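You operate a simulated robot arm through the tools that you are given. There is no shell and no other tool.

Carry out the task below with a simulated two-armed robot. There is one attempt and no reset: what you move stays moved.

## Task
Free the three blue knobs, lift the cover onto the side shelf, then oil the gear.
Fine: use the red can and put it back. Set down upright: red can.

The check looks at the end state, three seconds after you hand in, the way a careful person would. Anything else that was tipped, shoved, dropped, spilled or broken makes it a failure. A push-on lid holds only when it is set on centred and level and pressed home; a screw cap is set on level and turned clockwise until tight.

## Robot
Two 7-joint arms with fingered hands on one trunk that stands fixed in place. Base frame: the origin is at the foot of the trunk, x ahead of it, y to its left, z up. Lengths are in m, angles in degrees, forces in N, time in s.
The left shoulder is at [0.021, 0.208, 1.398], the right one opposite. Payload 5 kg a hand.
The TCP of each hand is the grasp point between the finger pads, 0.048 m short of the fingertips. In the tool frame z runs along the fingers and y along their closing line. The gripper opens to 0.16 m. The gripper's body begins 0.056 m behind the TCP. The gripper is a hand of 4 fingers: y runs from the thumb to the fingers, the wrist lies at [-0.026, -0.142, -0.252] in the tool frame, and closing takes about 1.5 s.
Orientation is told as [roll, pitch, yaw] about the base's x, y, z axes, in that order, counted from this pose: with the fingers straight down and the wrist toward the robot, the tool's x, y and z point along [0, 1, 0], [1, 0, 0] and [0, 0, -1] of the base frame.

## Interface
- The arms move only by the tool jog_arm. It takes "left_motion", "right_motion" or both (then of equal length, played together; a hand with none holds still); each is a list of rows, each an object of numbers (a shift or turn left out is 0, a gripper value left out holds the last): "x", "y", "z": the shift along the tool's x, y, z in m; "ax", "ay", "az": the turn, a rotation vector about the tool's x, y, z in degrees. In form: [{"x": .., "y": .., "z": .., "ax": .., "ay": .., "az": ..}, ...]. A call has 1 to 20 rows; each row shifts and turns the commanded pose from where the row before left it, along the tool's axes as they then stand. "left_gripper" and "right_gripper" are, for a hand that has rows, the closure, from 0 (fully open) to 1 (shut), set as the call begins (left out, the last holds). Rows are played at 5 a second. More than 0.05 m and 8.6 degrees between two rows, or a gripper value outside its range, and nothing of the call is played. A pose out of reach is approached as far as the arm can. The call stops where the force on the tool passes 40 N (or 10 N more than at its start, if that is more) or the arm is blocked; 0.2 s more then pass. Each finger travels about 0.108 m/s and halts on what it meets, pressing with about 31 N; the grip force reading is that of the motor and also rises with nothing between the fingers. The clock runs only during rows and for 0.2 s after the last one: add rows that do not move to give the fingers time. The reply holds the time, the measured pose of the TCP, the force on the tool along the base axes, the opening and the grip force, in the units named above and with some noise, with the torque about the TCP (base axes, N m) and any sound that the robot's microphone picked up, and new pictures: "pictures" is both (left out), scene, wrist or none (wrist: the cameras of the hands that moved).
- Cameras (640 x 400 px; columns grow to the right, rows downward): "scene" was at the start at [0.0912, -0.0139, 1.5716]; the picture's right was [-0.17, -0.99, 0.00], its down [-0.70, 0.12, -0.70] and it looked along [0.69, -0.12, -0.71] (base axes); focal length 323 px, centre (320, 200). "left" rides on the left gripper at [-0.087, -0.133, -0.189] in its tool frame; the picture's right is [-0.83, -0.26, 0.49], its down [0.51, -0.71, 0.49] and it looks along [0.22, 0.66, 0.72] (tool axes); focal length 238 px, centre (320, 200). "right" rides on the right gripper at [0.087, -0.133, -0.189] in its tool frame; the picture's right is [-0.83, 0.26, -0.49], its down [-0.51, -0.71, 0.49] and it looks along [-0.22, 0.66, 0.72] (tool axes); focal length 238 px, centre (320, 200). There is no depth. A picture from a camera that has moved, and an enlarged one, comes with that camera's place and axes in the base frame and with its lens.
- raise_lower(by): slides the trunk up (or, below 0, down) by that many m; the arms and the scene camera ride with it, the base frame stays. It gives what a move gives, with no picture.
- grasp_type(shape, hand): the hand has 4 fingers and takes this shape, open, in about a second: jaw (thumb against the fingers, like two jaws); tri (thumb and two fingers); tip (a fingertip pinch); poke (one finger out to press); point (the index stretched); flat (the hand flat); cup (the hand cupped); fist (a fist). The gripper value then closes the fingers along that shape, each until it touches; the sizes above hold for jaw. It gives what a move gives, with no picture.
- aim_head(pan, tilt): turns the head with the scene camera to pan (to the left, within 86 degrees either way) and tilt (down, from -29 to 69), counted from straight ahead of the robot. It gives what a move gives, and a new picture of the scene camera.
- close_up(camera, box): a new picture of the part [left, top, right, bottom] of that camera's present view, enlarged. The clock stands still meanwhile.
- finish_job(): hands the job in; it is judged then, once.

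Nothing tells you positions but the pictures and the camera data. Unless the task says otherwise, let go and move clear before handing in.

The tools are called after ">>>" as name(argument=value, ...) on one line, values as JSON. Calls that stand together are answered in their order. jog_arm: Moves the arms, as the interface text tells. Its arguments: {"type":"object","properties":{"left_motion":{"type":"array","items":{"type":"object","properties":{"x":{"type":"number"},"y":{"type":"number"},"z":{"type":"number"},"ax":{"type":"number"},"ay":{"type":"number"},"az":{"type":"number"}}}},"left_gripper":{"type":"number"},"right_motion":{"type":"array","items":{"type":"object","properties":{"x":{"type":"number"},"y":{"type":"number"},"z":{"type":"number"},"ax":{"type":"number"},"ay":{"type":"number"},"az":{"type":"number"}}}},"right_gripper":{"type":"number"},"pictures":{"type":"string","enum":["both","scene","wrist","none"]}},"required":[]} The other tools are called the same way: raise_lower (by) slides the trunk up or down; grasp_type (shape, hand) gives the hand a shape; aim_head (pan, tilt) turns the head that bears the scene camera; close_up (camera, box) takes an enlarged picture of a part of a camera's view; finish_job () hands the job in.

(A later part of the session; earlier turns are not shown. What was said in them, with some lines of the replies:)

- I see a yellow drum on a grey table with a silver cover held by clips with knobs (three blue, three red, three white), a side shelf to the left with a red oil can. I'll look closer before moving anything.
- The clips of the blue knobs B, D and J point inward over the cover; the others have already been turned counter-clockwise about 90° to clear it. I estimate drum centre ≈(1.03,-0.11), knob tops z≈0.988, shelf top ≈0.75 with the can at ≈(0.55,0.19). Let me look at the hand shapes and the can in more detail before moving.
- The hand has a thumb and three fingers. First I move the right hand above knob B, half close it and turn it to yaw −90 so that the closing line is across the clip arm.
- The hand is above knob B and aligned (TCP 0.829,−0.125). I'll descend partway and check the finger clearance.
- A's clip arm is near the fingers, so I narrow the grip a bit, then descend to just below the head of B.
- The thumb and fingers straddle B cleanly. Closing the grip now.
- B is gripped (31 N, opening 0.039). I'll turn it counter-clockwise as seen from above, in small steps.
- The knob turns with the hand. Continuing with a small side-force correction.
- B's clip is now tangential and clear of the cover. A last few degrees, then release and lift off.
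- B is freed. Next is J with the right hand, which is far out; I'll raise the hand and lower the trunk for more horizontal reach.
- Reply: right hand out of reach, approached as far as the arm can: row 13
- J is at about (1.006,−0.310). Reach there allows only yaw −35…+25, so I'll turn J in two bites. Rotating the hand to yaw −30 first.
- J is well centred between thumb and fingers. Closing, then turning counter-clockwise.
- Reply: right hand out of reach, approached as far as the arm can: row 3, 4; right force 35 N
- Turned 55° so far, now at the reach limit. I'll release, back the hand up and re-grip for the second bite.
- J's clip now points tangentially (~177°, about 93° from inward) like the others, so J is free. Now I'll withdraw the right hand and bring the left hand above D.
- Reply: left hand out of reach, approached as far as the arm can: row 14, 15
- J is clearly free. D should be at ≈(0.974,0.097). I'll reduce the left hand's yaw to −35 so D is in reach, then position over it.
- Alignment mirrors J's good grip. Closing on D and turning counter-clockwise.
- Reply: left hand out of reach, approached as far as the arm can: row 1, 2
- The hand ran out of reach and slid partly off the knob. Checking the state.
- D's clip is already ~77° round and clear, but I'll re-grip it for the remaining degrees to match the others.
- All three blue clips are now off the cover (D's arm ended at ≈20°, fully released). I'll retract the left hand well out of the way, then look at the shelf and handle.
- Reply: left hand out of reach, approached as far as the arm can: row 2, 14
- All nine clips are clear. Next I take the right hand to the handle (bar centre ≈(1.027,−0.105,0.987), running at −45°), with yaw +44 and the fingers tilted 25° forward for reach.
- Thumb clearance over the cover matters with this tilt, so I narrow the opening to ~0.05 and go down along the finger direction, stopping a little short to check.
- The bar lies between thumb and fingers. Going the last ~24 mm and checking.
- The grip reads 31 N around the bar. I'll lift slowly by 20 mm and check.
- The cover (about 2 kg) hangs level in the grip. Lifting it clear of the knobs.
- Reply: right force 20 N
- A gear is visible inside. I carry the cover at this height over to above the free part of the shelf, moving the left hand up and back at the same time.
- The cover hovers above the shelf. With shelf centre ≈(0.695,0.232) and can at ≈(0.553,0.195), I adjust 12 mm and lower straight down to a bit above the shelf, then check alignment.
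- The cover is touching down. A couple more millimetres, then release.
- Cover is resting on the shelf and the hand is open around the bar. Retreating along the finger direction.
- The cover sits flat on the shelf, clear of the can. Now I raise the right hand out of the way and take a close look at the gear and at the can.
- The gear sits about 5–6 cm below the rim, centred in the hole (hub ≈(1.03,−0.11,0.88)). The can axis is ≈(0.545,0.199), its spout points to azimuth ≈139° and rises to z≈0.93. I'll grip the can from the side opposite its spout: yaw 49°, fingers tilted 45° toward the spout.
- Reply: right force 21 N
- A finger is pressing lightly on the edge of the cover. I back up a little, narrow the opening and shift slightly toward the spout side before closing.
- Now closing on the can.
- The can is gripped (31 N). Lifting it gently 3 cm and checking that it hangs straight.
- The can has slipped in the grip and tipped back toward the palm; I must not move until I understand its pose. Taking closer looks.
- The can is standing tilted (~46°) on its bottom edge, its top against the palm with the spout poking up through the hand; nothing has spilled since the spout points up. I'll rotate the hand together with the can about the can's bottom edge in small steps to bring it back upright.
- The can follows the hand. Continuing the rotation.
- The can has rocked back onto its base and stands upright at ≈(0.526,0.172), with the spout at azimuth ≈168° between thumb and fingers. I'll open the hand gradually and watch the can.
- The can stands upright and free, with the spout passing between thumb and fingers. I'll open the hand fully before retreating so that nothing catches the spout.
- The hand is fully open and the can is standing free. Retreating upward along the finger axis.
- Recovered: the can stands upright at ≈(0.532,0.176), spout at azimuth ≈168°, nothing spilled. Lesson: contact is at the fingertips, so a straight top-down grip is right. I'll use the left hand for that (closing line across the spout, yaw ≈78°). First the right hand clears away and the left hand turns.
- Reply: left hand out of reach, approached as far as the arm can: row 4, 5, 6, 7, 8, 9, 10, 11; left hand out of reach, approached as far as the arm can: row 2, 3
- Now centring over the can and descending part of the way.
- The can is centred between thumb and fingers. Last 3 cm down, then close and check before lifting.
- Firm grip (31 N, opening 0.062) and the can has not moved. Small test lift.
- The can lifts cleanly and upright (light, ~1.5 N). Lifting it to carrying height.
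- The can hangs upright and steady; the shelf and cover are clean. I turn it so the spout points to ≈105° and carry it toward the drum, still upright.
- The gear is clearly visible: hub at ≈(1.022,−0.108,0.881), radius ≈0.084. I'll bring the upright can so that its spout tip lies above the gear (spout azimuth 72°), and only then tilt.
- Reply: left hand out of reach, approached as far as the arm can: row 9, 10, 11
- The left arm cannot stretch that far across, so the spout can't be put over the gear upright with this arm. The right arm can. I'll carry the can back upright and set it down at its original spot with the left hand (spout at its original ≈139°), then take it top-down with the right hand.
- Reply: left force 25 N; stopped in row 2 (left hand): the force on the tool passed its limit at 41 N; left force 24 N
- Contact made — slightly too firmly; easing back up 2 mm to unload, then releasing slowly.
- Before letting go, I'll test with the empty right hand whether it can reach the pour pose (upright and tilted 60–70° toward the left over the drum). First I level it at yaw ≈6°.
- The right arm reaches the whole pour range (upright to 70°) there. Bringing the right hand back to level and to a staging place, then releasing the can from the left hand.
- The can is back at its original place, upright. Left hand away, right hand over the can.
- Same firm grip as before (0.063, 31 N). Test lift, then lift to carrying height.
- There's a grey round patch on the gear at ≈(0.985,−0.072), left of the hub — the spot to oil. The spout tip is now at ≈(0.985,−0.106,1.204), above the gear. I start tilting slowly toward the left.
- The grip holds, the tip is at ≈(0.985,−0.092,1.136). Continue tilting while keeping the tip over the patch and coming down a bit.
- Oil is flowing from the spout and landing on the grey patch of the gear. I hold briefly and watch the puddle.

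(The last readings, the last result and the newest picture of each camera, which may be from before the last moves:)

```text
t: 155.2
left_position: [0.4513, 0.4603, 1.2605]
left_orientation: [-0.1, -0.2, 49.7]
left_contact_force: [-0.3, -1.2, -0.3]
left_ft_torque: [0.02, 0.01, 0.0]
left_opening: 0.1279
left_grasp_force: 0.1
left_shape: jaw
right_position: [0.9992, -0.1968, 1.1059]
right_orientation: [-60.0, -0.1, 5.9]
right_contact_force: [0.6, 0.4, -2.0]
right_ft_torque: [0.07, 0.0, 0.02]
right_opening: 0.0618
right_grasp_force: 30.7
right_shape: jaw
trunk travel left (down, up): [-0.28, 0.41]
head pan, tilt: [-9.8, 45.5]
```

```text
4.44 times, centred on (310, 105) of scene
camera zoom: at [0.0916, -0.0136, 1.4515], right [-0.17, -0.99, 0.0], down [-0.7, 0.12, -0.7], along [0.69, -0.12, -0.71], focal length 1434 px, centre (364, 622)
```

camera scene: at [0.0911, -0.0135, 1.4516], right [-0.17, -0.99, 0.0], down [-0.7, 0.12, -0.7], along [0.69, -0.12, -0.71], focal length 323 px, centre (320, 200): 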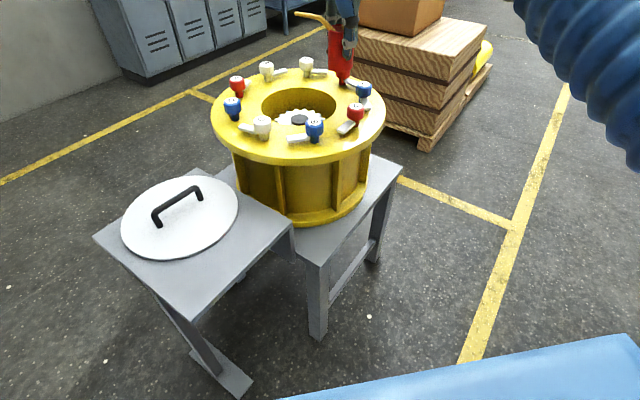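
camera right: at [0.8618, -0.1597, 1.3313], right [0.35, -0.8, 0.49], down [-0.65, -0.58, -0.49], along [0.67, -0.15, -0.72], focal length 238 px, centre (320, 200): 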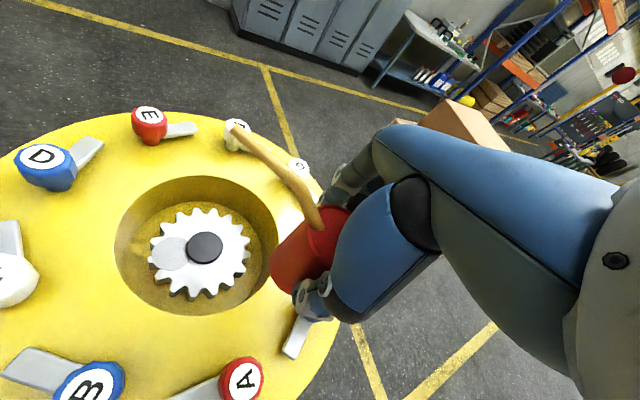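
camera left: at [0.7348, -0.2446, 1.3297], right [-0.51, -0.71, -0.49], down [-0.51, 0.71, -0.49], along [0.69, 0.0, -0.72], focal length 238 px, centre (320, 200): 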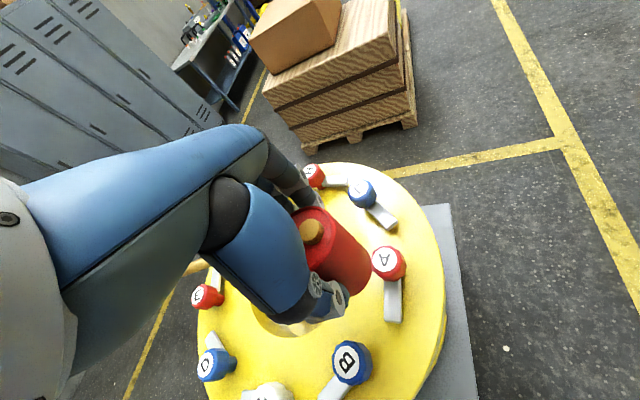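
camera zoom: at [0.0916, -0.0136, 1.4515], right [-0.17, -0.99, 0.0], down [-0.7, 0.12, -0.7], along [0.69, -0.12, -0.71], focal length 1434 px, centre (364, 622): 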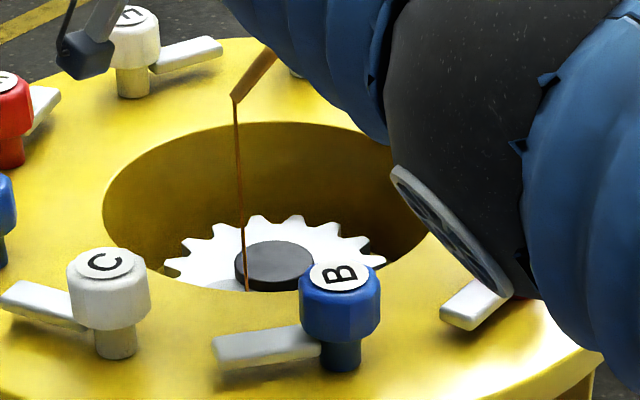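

>>> jog_arm(right_motion=[{}, {}, {}, {}, {}], pictures="none")

>>> close_up(camera="right", box=[40, 40, 280, 240])

```text
t: 156.4
left_position: [0.4506, 0.4604, 1.262]
left_orientation: [-0.1, -0.1, 49.7]
left_contact_force: [-0.4, -0.6, -0.1]
left_ft_torque: [-0.03, 0.0, 0.0]
left_opening: 0.1277
left_grasp_force: 0.1
left_shape: jaw
right_position: [0.9993, -0.1971, 1.1067]
right_orientation: [-60.0, 0.0, 6.0]
right_contact_force: [-0.3, 0.3, -2.2]
right_ft_torque: [0.1, -0.02, 0.0]
right_opening: 0.062
right_grasp_force: 30.9
right_shape: jaw
trunk travel left (down, up): [-0.28, 0.41]
head pan, tilt: [-9.8, 45.5]
```

```text
2.00 times, centred on (160, 140) of right
camera zoom: at [0.8455, -0.0053, 1.1254], right [0.26, 0.03, 0.97], down [-0.63, -0.75, 0.19], along [0.73, -0.66, -0.17], focal length 477 px, centre (640, 320)
```

zoom: 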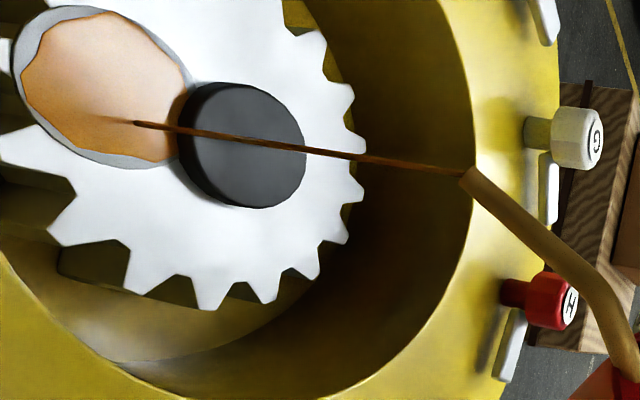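

The puddle almost fills the patch — stop pouring now by tilting back promptly.

>>> jog_arm(right_motion=[{"ay": 8.5, "x": -0.005}, {"ay": 8.5, "x": -0.004}, {"ay": 8.5}, {"ay": 8.5}], pictures="none")

>>> close_up(camera="right", box=[40, 40, 360, 320])

>>> close_up(camera="scene", box=[220, 0, 400, 150])

```text
t: 157.4
left_position: [0.4503, 0.4585, 1.2612]
left_orientation: [0.0, -0.1, 49.7]
left_contact_force: [-0.1, -1.9, 0.5]
left_ft_torque: [0.1, -0.01, 0.04]
left_opening: 0.1278
left_grasp_force: 0.0
left_shape: jaw
right_position: [0.9993, -0.2026, 1.1135]
right_orientation: [-25.8, 0.1, 6.2]
right_contact_force: [0.0, 0.1, -4.4]
right_ft_torque: [-0.02, -0.07, 0.02]
right_opening: 0.0617
right_grasp_force: 31.4
right_shape: jaw
trunk travel left (down, up): [-0.28, 0.41]
head pan, tilt: [-9.8, 45.5]
```

```text
1.43 times, centred on (200, 180) of right
camera zoom: at [0.8508, -0.0568, 1.2455], right [0.32, -0.51, 0.8], down [-0.63, -0.74, -0.22], along [0.71, -0.44, -0.56], focal length 340 px, centre (491, 229)
```

zoom: 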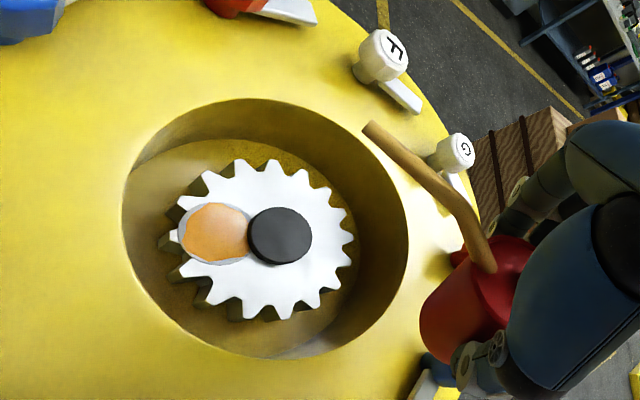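

```text
2.67 times, centred on (310, 75) of scene
camera zoom: at [0.0914, -0.0151, 1.4516], right [-0.17, -0.99, 0.0], down [-0.7, 0.12, -0.7], along [0.69, -0.12, -0.71], focal length 860 px, centre (347, 533)
```

zoom: 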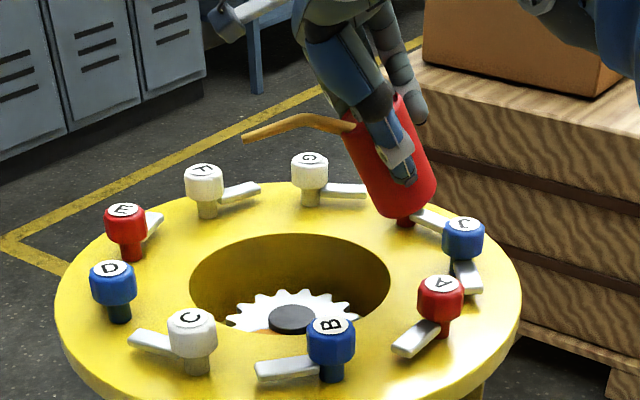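

>>> close_up(camera="right", box=[110, 120, 240, 230])

```text
3.64 times, centred on (175, 175) of right
camera zoom: at [0.8508, -0.0568, 1.2455], right [0.32, -0.51, 0.8], down [-0.63, -0.74, -0.22], along [0.71, -0.44, -0.56], focal length 867 px, centre (847, 291)
```

zoom: 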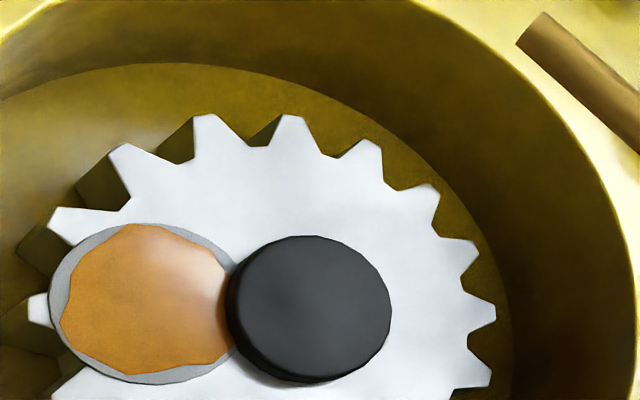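

The gear's patch is covered with oil, nothing elsewhere. Now I level the can, raise it a little and carry it back upright.

>>> jog_arm(right_motion=[{"ay": 6.45}, {"ay": 6.45}, {"ay": 6.45}, {"ay": 6.45}, {"z": -0.015}, {"z": -0.02}, {}], pictures="none")

>>> jog_arm(right_motion=[{"x": 0.011, "y": -0.0146}, {"x": 0.0218, "y": -0.0291}, {"x": 0.0218, "y": -0.0291}, {"x": 0.0218, "y": -0.0291}, {"x": 0.0218, "y": -0.0291}, {"x": 0.0218, "y": -0.0291}, {"x": 0.0218, "y": -0.0291}, {"x": 0.0218, "y": -0.0291}, {"x": 0.0108, "y": -0.0145}, {"az": -7.22}, {"az": -7.22}, {"az": -7.22}, {"az": -7.22}, {"az": -7.22}, {"az": -7.2}, {}], pictures="both")

```text
t: 159.0
left_position: [0.4508, 0.4594, 1.2617]
left_orientation: [0.0, -0.2, 49.6]
left_contact_force: [-0.3, -0.2, -1.3]
left_ft_torque: [-0.03, 0.05, 0.0]
left_opening: 0.128
left_grasp_force: 0.0
left_shape: jaw
right_position: [1.0004, -0.202, 1.1486]
right_orientation: [-0.2, 0.2, 5.9]
right_contact_force: [0.2, -0.2, -2.3]
right_ft_torque: [-0.03, 0.0, 0.01]
right_opening: 0.0618
right_grasp_force: 30.5
right_shape: jaw
trunk travel left (down, up): [-0.28, 0.41]
head pan, tilt: [-9.8, 45.5]
```

```text
t: 162.4
left_position: [0.4503, 0.4604, 1.2607]
left_orientation: [-0.1, -0.2, 49.8]
left_contact_force: [-0.4, -0.2, -0.1]
left_ft_torque: [0.01, 0.01, 0.01]
left_opening: 0.1281
left_grasp_force: 0.0
left_shape: jaw
right_position: [0.7488, -0.0533, 1.1491]
right_orientation: [-0.2, 0.1, 49.2]
right_contact_force: [-0.3, -0.2, -2.3]
right_ft_torque: [-0.09, -0.01, -0.02]
right_opening: 0.0613
right_grasp_force: 31.5
right_shape: jaw
trunk travel left (down, up): [-0.28, 0.41]
head pan, tilt: [-9.8, 45.5]
camera scene: at [0.0907, -0.013, 1.4516], right [-0.17, -0.99, 0.0], down [-0.7, 0.12, -0.7], along [0.69, -0.12, -0.71], focal length 323 px, centre (320, 200)
camera right: at [0.5967, -0.0955, 1.3377], right [0.8, -0.34, 0.49], down [-0.08, -0.87, -0.49], along [0.59, 0.35, -0.72], focal length 238 px, centre (320, 200)
```

scene: 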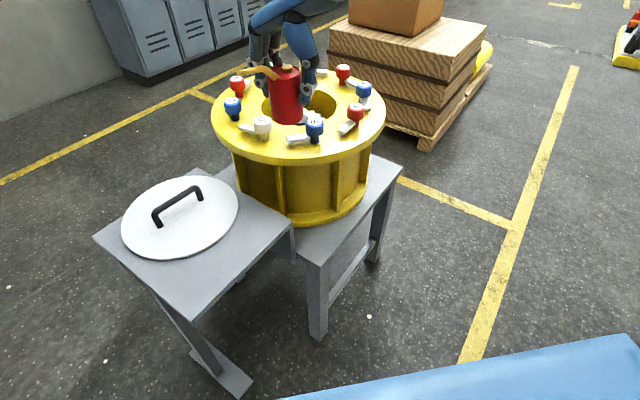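
right: 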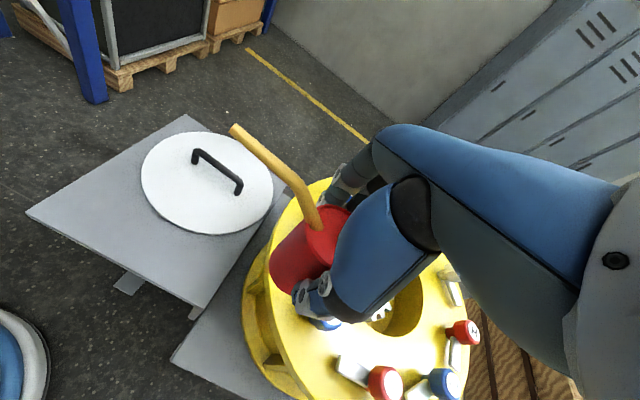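

>>> jog_arm(right_motion=[{"x": 0.0195, "y": 0.0038}, {"x": 0.0394, "y": 0.0076}, {"x": 0.0394, "y": 0.0076}, {"x": 0.0394, "y": 0.0076}, {"x": 0.0394, "y": 0.0076}, {"x": 0.0394, "y": 0.0076}, {"x": 0.0394, "y": 0.0076}, {"x": 0.0394, "y": 0.0076}, {"x": 0.0195, "y": 0.0038}, {}, {"z": 0.035}, {"z": 0.04}, {"z": 0.04}, {"z": 0.04}, {"z": 0.04}, {"z": 0.03}, {}], pictures="none")

>>> close_up(camera="scene", box=[100, 130, 300, 300])

>>> close_up(camera="left", box=[400, 180, 640, 400])

```text
t: 166.0
left_position: [0.4494, 0.459, 1.2617]
left_orientation: [0.0, -0.2, 49.7]
left_contact_force: [-1.0, -0.1, 1.2]
left_ft_torque: [-0.04, -0.02, 0.03]
left_opening: 0.128
left_grasp_force: 0.2
left_shape: jaw
right_position: [0.5507, 0.1974, 0.9224]
right_orientation: [-0.2, 0.0, 49.3]
right_contact_force: [-0.3, 0.8, -2.8]
right_ft_torque: [-0.03, -0.07, -0.02]
right_opening: 0.0615
right_grasp_force: 31.2
right_shape: jaw
trunk travel left (down, up): [-0.28, 0.41]
head pan, tilt: [-9.8, 45.5]
```

```text
2.35 times, centred on (200, 215) of scene
camera zoom: at [0.0905, -0.0136, 1.4517], right [-0.17, -0.99, 0.0], down [-0.7, 0.12, -0.7], along [0.69, -0.12, -0.71], focal length 759 px, centre (602, 165)
```

zoom: 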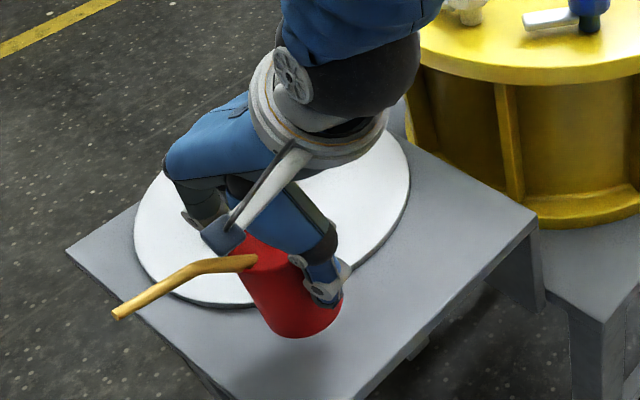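

```text
1.82 times, centred on (520, 290) of left
camera zoom: at [0.4309, 0.3034, 1.4505], right [0.47, -0.74, -0.49], down [-0.84, -0.21, -0.49], along [0.26, 0.64, -0.72], focal length 433 px, centre (-44, 36)
```

zoom: 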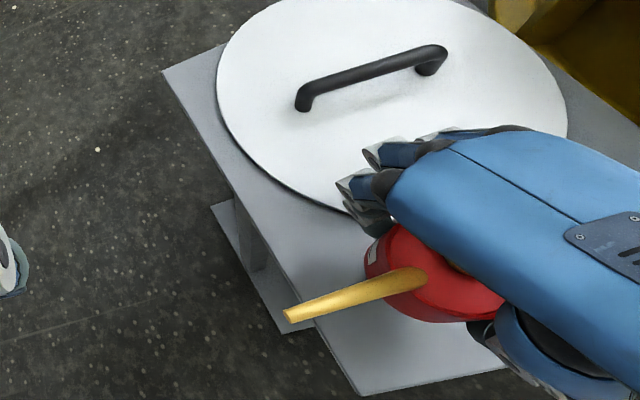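

>>> jog_arm(right_motion=[{"z": 0.025}, {"z": 0.02}, {"z": 0.004}, {}], pictures="none")

```text
t: 167.0
left_position: [0.4499, 0.4599, 1.2611]
left_orientation: [-0.1, -0.1, 49.7]
left_contact_force: [0.2, -0.8, -0.3]
left_ft_torque: [0.0, -0.01, -0.01]
left_opening: 0.128
left_grasp_force: 0.1
left_shape: jaw
right_position: [0.5497, 0.1982, 0.8735]
right_orientation: [-0.2, 0.2, 49.3]
right_contact_force: [-0.3, 0.4, -1.5]
right_ft_torque: [0.01, 0.0, -0.01]
right_opening: 0.0617
right_grasp_force: 30.7
right_shape: jaw
trunk travel left (down, up): [-0.28, 0.41]
head pan, tilt: [-9.8, 45.5]
```

>>> jog_arm(right_motion=[{"z": 0.0025}, {}], pictures="none")

```text
t: 167.6
left_position: [0.4509, 0.4604, 1.2607]
left_orientation: [-0.1, -0.1, 49.7]
left_contact_force: [0.1, -0.8, 0.4]
left_ft_torque: [-0.01, 0.0, -0.01]
left_opening: 0.1279
left_grasp_force: 0.1
left_shape: jaw
right_position: [0.5504, 0.1978, 0.8715]
right_orientation: [-0.1, 0.2, 49.3]
right_contact_force: [0.2, 0.3, -2.5]
right_ft_torque: [-0.03, -0.07, 0.01]
right_opening: 0.0615
right_grasp_force: 30.8
right_shape: jaw
trunk travel left (down, up): [-0.28, 0.41]
head pan, tilt: [-9.8, 45.5]
```

>>> jog_arm(right_motion=[{"z": 0.0015}, {}], pictures="none")

```text
t: 168.2
left_position: [0.4508, 0.4595, 1.2602]
left_orientation: [0.0, -0.1, 49.7]
left_contact_force: [0.2, -0.5, 0.4]
left_ft_torque: [-0.01, -0.03, -0.01]
left_opening: 0.1277
left_grasp_force: 0.1
left_shape: jaw
right_position: [0.5503, 0.1982, 0.8707]
right_orientation: [-0.2, 0.2, 49.3]
right_contact_force: [-1.2, -1.3, 3.5]
right_ft_torque: [0.09, -0.07, 0.01]
right_opening: 0.0613
right_grasp_force: 31.1
right_shape: jaw
trunk travel left (down, up): [-0.28, 0.41]
head pan, tilt: [-9.8, 45.5]
```

The can touches the shelf (force +3.5 N). Releasing.

>>> jog_arm(right_motion=[{}, {}], right_gripper=0.5, pictures="none")

>>> close_up(camera="scene", box=[120, 160, 280, 300])

>>> jog_arm(right_motion=[{}, {}], right_gripper=0.2, pictures="none")

>>> close_up(camera="scene", box=[120, 160, 280, 300])

>>> close_up(camera="left", box=[440, 220, 640, 400])

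```text
t: 168.8
left_position: [0.4506, 0.4606, 1.2619]
left_orientation: [-0.1, -0.2, 49.7]
left_contact_force: [-0.7, 0.5, -0.7]
left_ft_torque: [0.0, 0.0, -0.03]
left_opening: 0.128
left_grasp_force: 0.0
left_shape: jaw
right_position: [0.551, 0.1984, 0.8704]
right_orientation: [0.0, 0.2, 49.3]
right_contact_force: [0.1, 0.0, 0.2]
right_ft_torque: [0.01, -0.02, 0.03]
right_opening: 0.0794
right_grasp_force: 0.0
right_shape: jaw
trunk travel left (down, up): [-0.28, 0.41]
head pan, tilt: [-9.8, 45.5]
```

```text
2.86 times, centred on (200, 230) of scene
camera zoom: at [0.0911, -0.0135, 1.4515], right [-0.17, -0.99, 0.0], down [-0.7, 0.12, -0.7], along [0.69, -0.12, -0.71], focal length 922 px, centre (663, 114)
```

zoom: 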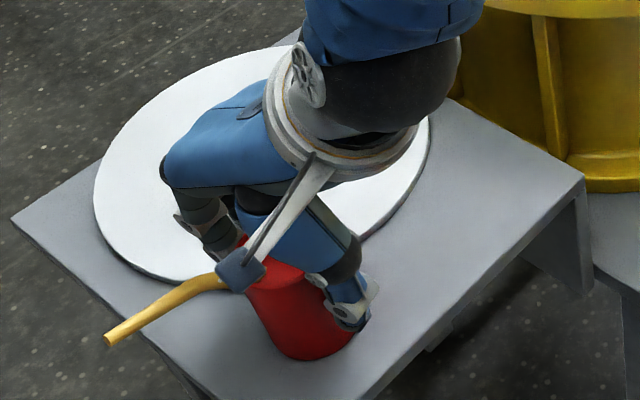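

```text
t: 169.4
left_position: [0.4505, 0.4604, 1.262]
left_orientation: [-0.1, -0.2, 49.7]
left_contact_force: [0.2, 0.2, -0.3]
left_ft_torque: [0.04, -0.01, -0.03]
left_opening: 0.1279
left_grasp_force: 0.1
left_shape: jaw
right_position: [0.5505, 0.197, 0.869]
right_orientation: [-0.1, 0.1, 49.3]
right_contact_force: [-0.5, 0.8, -0.3]
right_ft_torque: [0.0, -0.01, -0.01]
right_opening: 0.1276
right_grasp_force: 0.2
right_shape: jaw
trunk travel left (down, up): [-0.28, 0.41]
head pan, tilt: [-9.8, 45.5]
```

```text
2.86 times, centred on (200, 230) of scene
camera zoom: at [0.091, -0.0136, 1.4516], right [-0.17, -0.99, 0.0], down [-0.7, 0.12, -0.7], along [0.69, -0.12, -0.71], focal length 922 px, centre (663, 114)
```

zoom: 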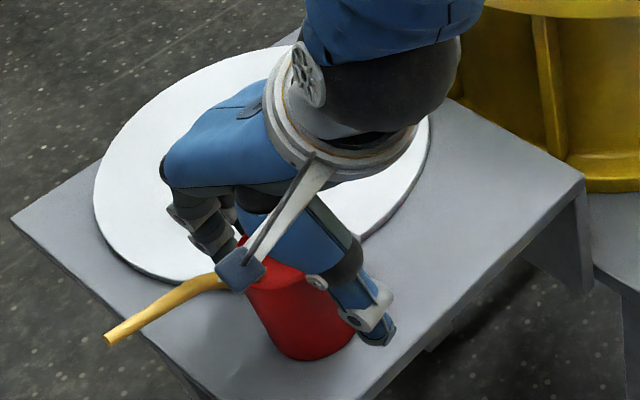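

```text
2.22 times, centred on (540, 310) of left
camera zoom: at [0.4314, 0.3035, 1.4503], right [0.47, -0.74, -0.49], down [-0.84, -0.21, -0.49], along [0.26, 0.64, -0.72], focal length 530 px, centre (-169, -44)
```

zoom: 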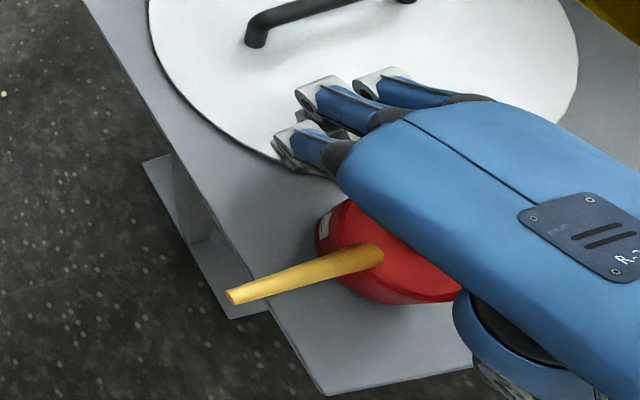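

The can stands free and upright. Lifting the hand straight up and away.

>>> jog_arm(right_motion=[{"z": -0.02}, {"z": -0.03}, {"z": -0.04}, {"z": -0.045}, {"z": -0.045}, {"z": -0.045}, {"z": -0.04}, {"x": -0.04}, {"x": -0.04}, {"x": -0.04}, {"x": -0.03, "y": -0.03}, {"x": -0.03, "y": -0.03}, {"x": -0.03, "y": -0.03}, {"x": -0.03, "y": -0.03}, {"x": -0.03, "y": -0.03}, {"x": -0.03, "y": -0.03}], pictures="both")

>>> close_up(camera="scene", box=[80, 150, 300, 310])

>>> close_up(camera="scene", box=[200, 50, 400, 180])

>>> close_up(camera="left", box=[320, 120, 640, 400])

```text
t: 172.8
left_position: [0.4498, 0.4575, 1.2629]
left_orientation: [0.0, -0.2, 49.8]
left_contact_force: [0.3, -1.6, 0.5]
left_ft_torque: [0.14, -0.02, 0.04]
left_opening: 0.1273
left_grasp_force: 0.0
left_shape: jaw
right_position: [0.6605, -0.1353, 1.1351]
right_orientation: [-0.1, 0.2, 49.4]
right_contact_force: [-1.1, -0.6, -0.2]
right_ft_torque: [0.06, -0.02, 0.0]
right_opening: 0.1278
right_grasp_force: 0.0
right_shape: jaw
trunk travel left (down, up): [-0.28, 0.41]
head pan, tilt: [-9.8, 45.5]
camera scene: at [0.0909, -0.016, 1.4516], right [-0.17, -0.99, 0.0], down [-0.7, 0.12, -0.7], along [0.69, -0.12, -0.71], focal length 323 px, centre (320, 200)
camera right: at [0.5087, -0.1799, 1.3235], right [0.8, -0.35, 0.49], down [-0.08, -0.87, -0.49], along [0.59, 0.35, -0.72], focal length 238 px, centre (320, 200)
```

scene: 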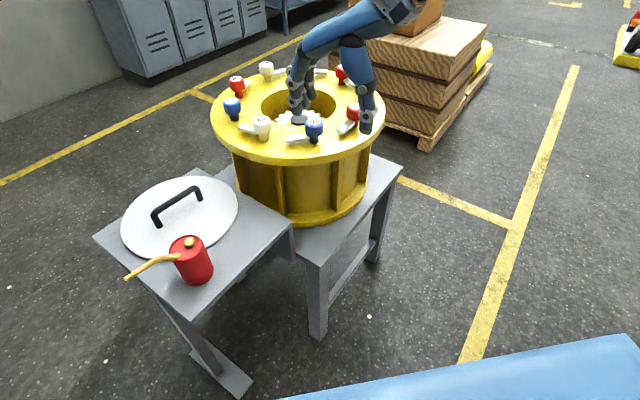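
right: 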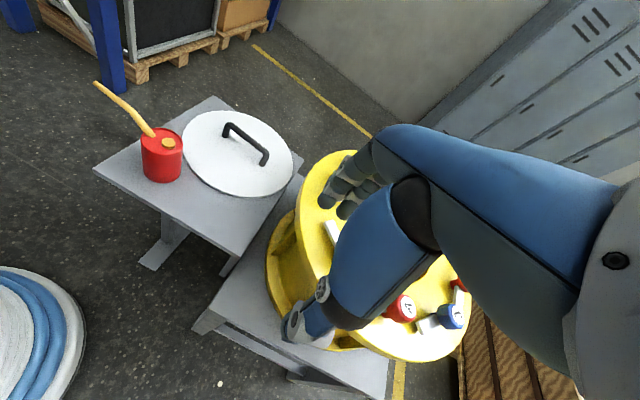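

```text
2.50 times, centred on (190, 230) of scene
camera zoom: at [0.0909, -0.016, 1.4516], right [-0.17, -0.99, 0.0], down [-0.7, 0.12, -0.7], along [0.69, -0.12, -0.71], focal length 807 px, centre (645, 125)
```

zoom: 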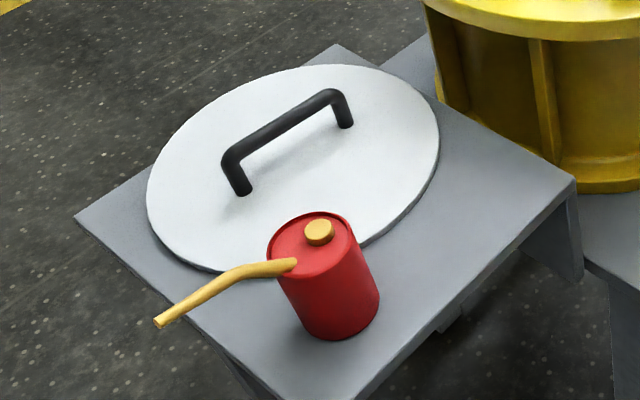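

```text
3.08 times, centred on (300, 115) of scene
camera zoom: at [0.0909, -0.016, 1.4516], right [-0.17, -0.99, 0.0], down [-0.7, 0.12, -0.7], along [0.69, -0.12, -0.71], focal length 993 px, centre (382, 462)
```

zoom: 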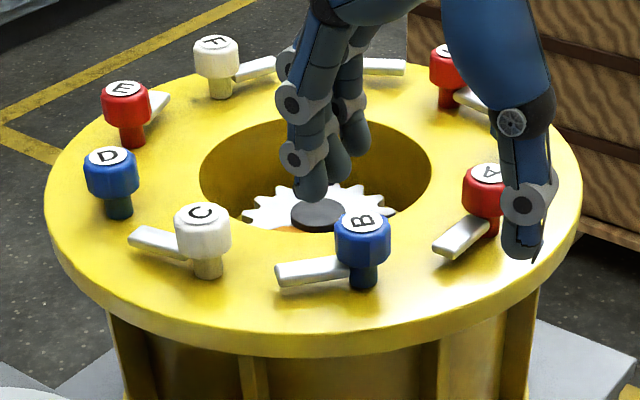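

```text
1.43 times, centred on (480, 260) of left
camera zoom: at [0.431, 0.3011, 1.451], right [0.47, -0.74, -0.49], down [-0.84, -0.21, -0.49], along [0.26, 0.64, -0.72], focal length 340 px, centre (91, 114)
```

zoom: 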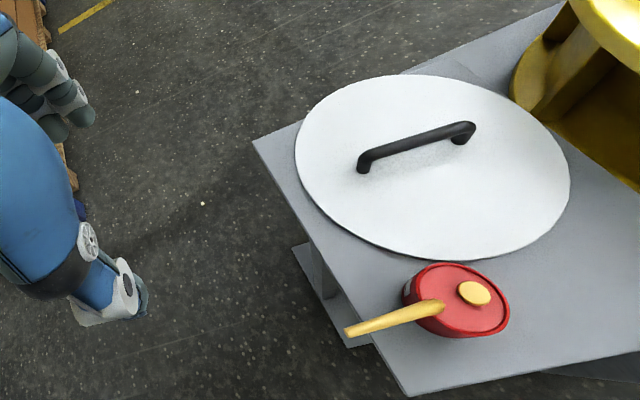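

The can is back upright in its place, the cover lies on the shelf, the gear is oiled. I withdraw the right hand fully and take a last look at everything.

>>> jog_arm(right_motion=[{"x": -0.0167, "y": -0.0327, "z": -0.0143}, {"x": -0.0167, "y": -0.0327, "z": -0.0143}, {"x": -0.0167, "y": -0.0327, "z": -0.0143}, {"x": -0.0167, "y": -0.0327, "z": -0.0143}, {"x": -0.0167, "y": -0.0327, "z": -0.0143}, {"x": -0.0167, "y": -0.0327, "z": -0.0143}, {"x": -0.0167, "y": -0.0327, "z": -0.0143}, {"az": 8}, {"az": 8}, {"az": 8}, {"az": 8}, {"az": 8}], pictures="both")

>>> close_up(camera="scene", box=[200, 50, 400, 180])

>>> close_up(camera="right", box=[60, 0, 380, 240])

```text
t: 175.4
left_position: [0.4489, 0.4596, 1.2624]
left_orientation: [-0.1, -0.1, 49.7]
left_contact_force: [0.1, 0.1, -0.2]
left_ft_torque: [0.04, 0.0, 0.01]
left_opening: 0.1278
left_grasp_force: 0.0
left_shape: jaw
right_position: [0.5998, -0.3845, 1.2374]
right_orientation: [-0.2, 0.1, 9.4]
right_contact_force: [-0.6, -0.5, -0.5]
right_ft_torque: [-0.01, 0.0, -0.01]
right_opening: 0.1277
right_grasp_force: 0.1
right_shape: jaw
trunk travel left (down, up): [-0.28, 0.41]
head pan, tilt: [-9.8, 45.5]
camera scene: at [0.091, -0.0142, 1.4516], right [-0.17, -0.99, 0.0], down [-0.7, 0.12, -0.7], along [0.69, -0.12, -0.71], focal length 323 px, centre (320, 200)
camera right: at [0.4549, -0.3186, 1.4252], right [0.39, -0.78, 0.49], down [-0.62, -0.62, -0.49], along [0.68, -0.11, -0.72], focal length 238 px, centre (320, 200)
```

scene: 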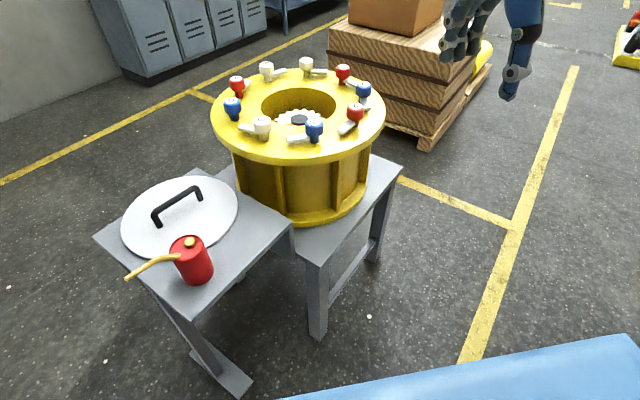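
right: 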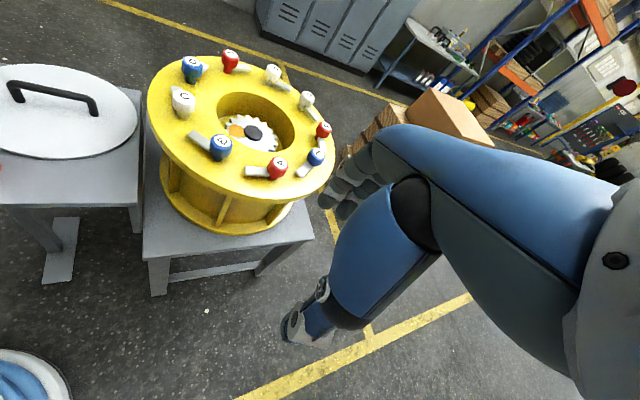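

```text
3.08 times, centred on (300, 115) of scene
camera zoom: at [0.091, -0.0142, 1.4516], right [-0.17, -0.99, 0.0], down [-0.7, 0.12, -0.7], along [0.69, -0.12, -0.71], focal length 993 px, centre (382, 462)
```

zoom: 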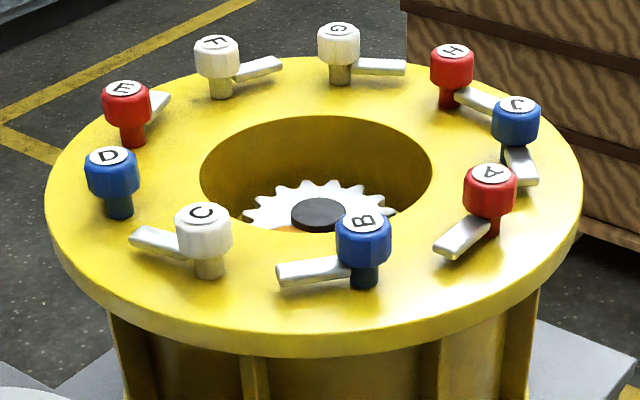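

```text
1.67 times, centred on (220, 120) of right
camera zoom: at [0.4549, -0.3186, 1.4252], right [0.39, -0.78, 0.49], down [-0.62, -0.62, -0.49], along [0.68, -0.11, -0.72], focal length 397 px, centre (487, 333)
```

zoom: 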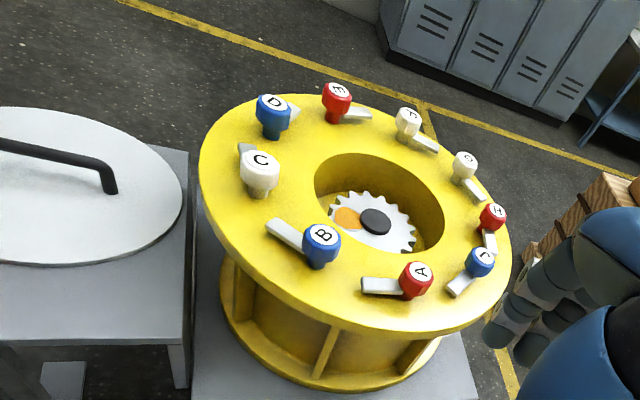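

Everything checks out. The three blue clips are turned clear and the other knobs are untouched. The cover rests on the side shelf, the gear's patch is covered with oil, and the red can stands upright at its original place. Both hands are empty and clear, so I'm handing in.

>>> finish_job()

```text
The job is handed in.
```

The job is handed in. The three blue knobs are free, the cover is on the side shelf, the gear is oiled, and the red can is back upright in its place. I have not seen the check's result.

- **Can tipped once:** on my first grip the can slipped and leaned back about 45° on the shelf. I set it upright again straight away. It never lay on its side, and I saw no oil spilled.
- **Can pressed on set-down:** when I put it down between hands I pushed it onto the shelf with about 41 N before easing off. It looked unharmed.
- **Cover overhang:** the cover lies flat but sticks out past the far-left edge of the shelf by about 2 to 3 cm. It looked stable, so I left it.
- **Oil:** it landed on the grey patch of the gear and covered almost all of it, with none visible elsewhere.
- **Knobs:** B, D and J each ended about 90° from locked, like the other six, which I did not turn.
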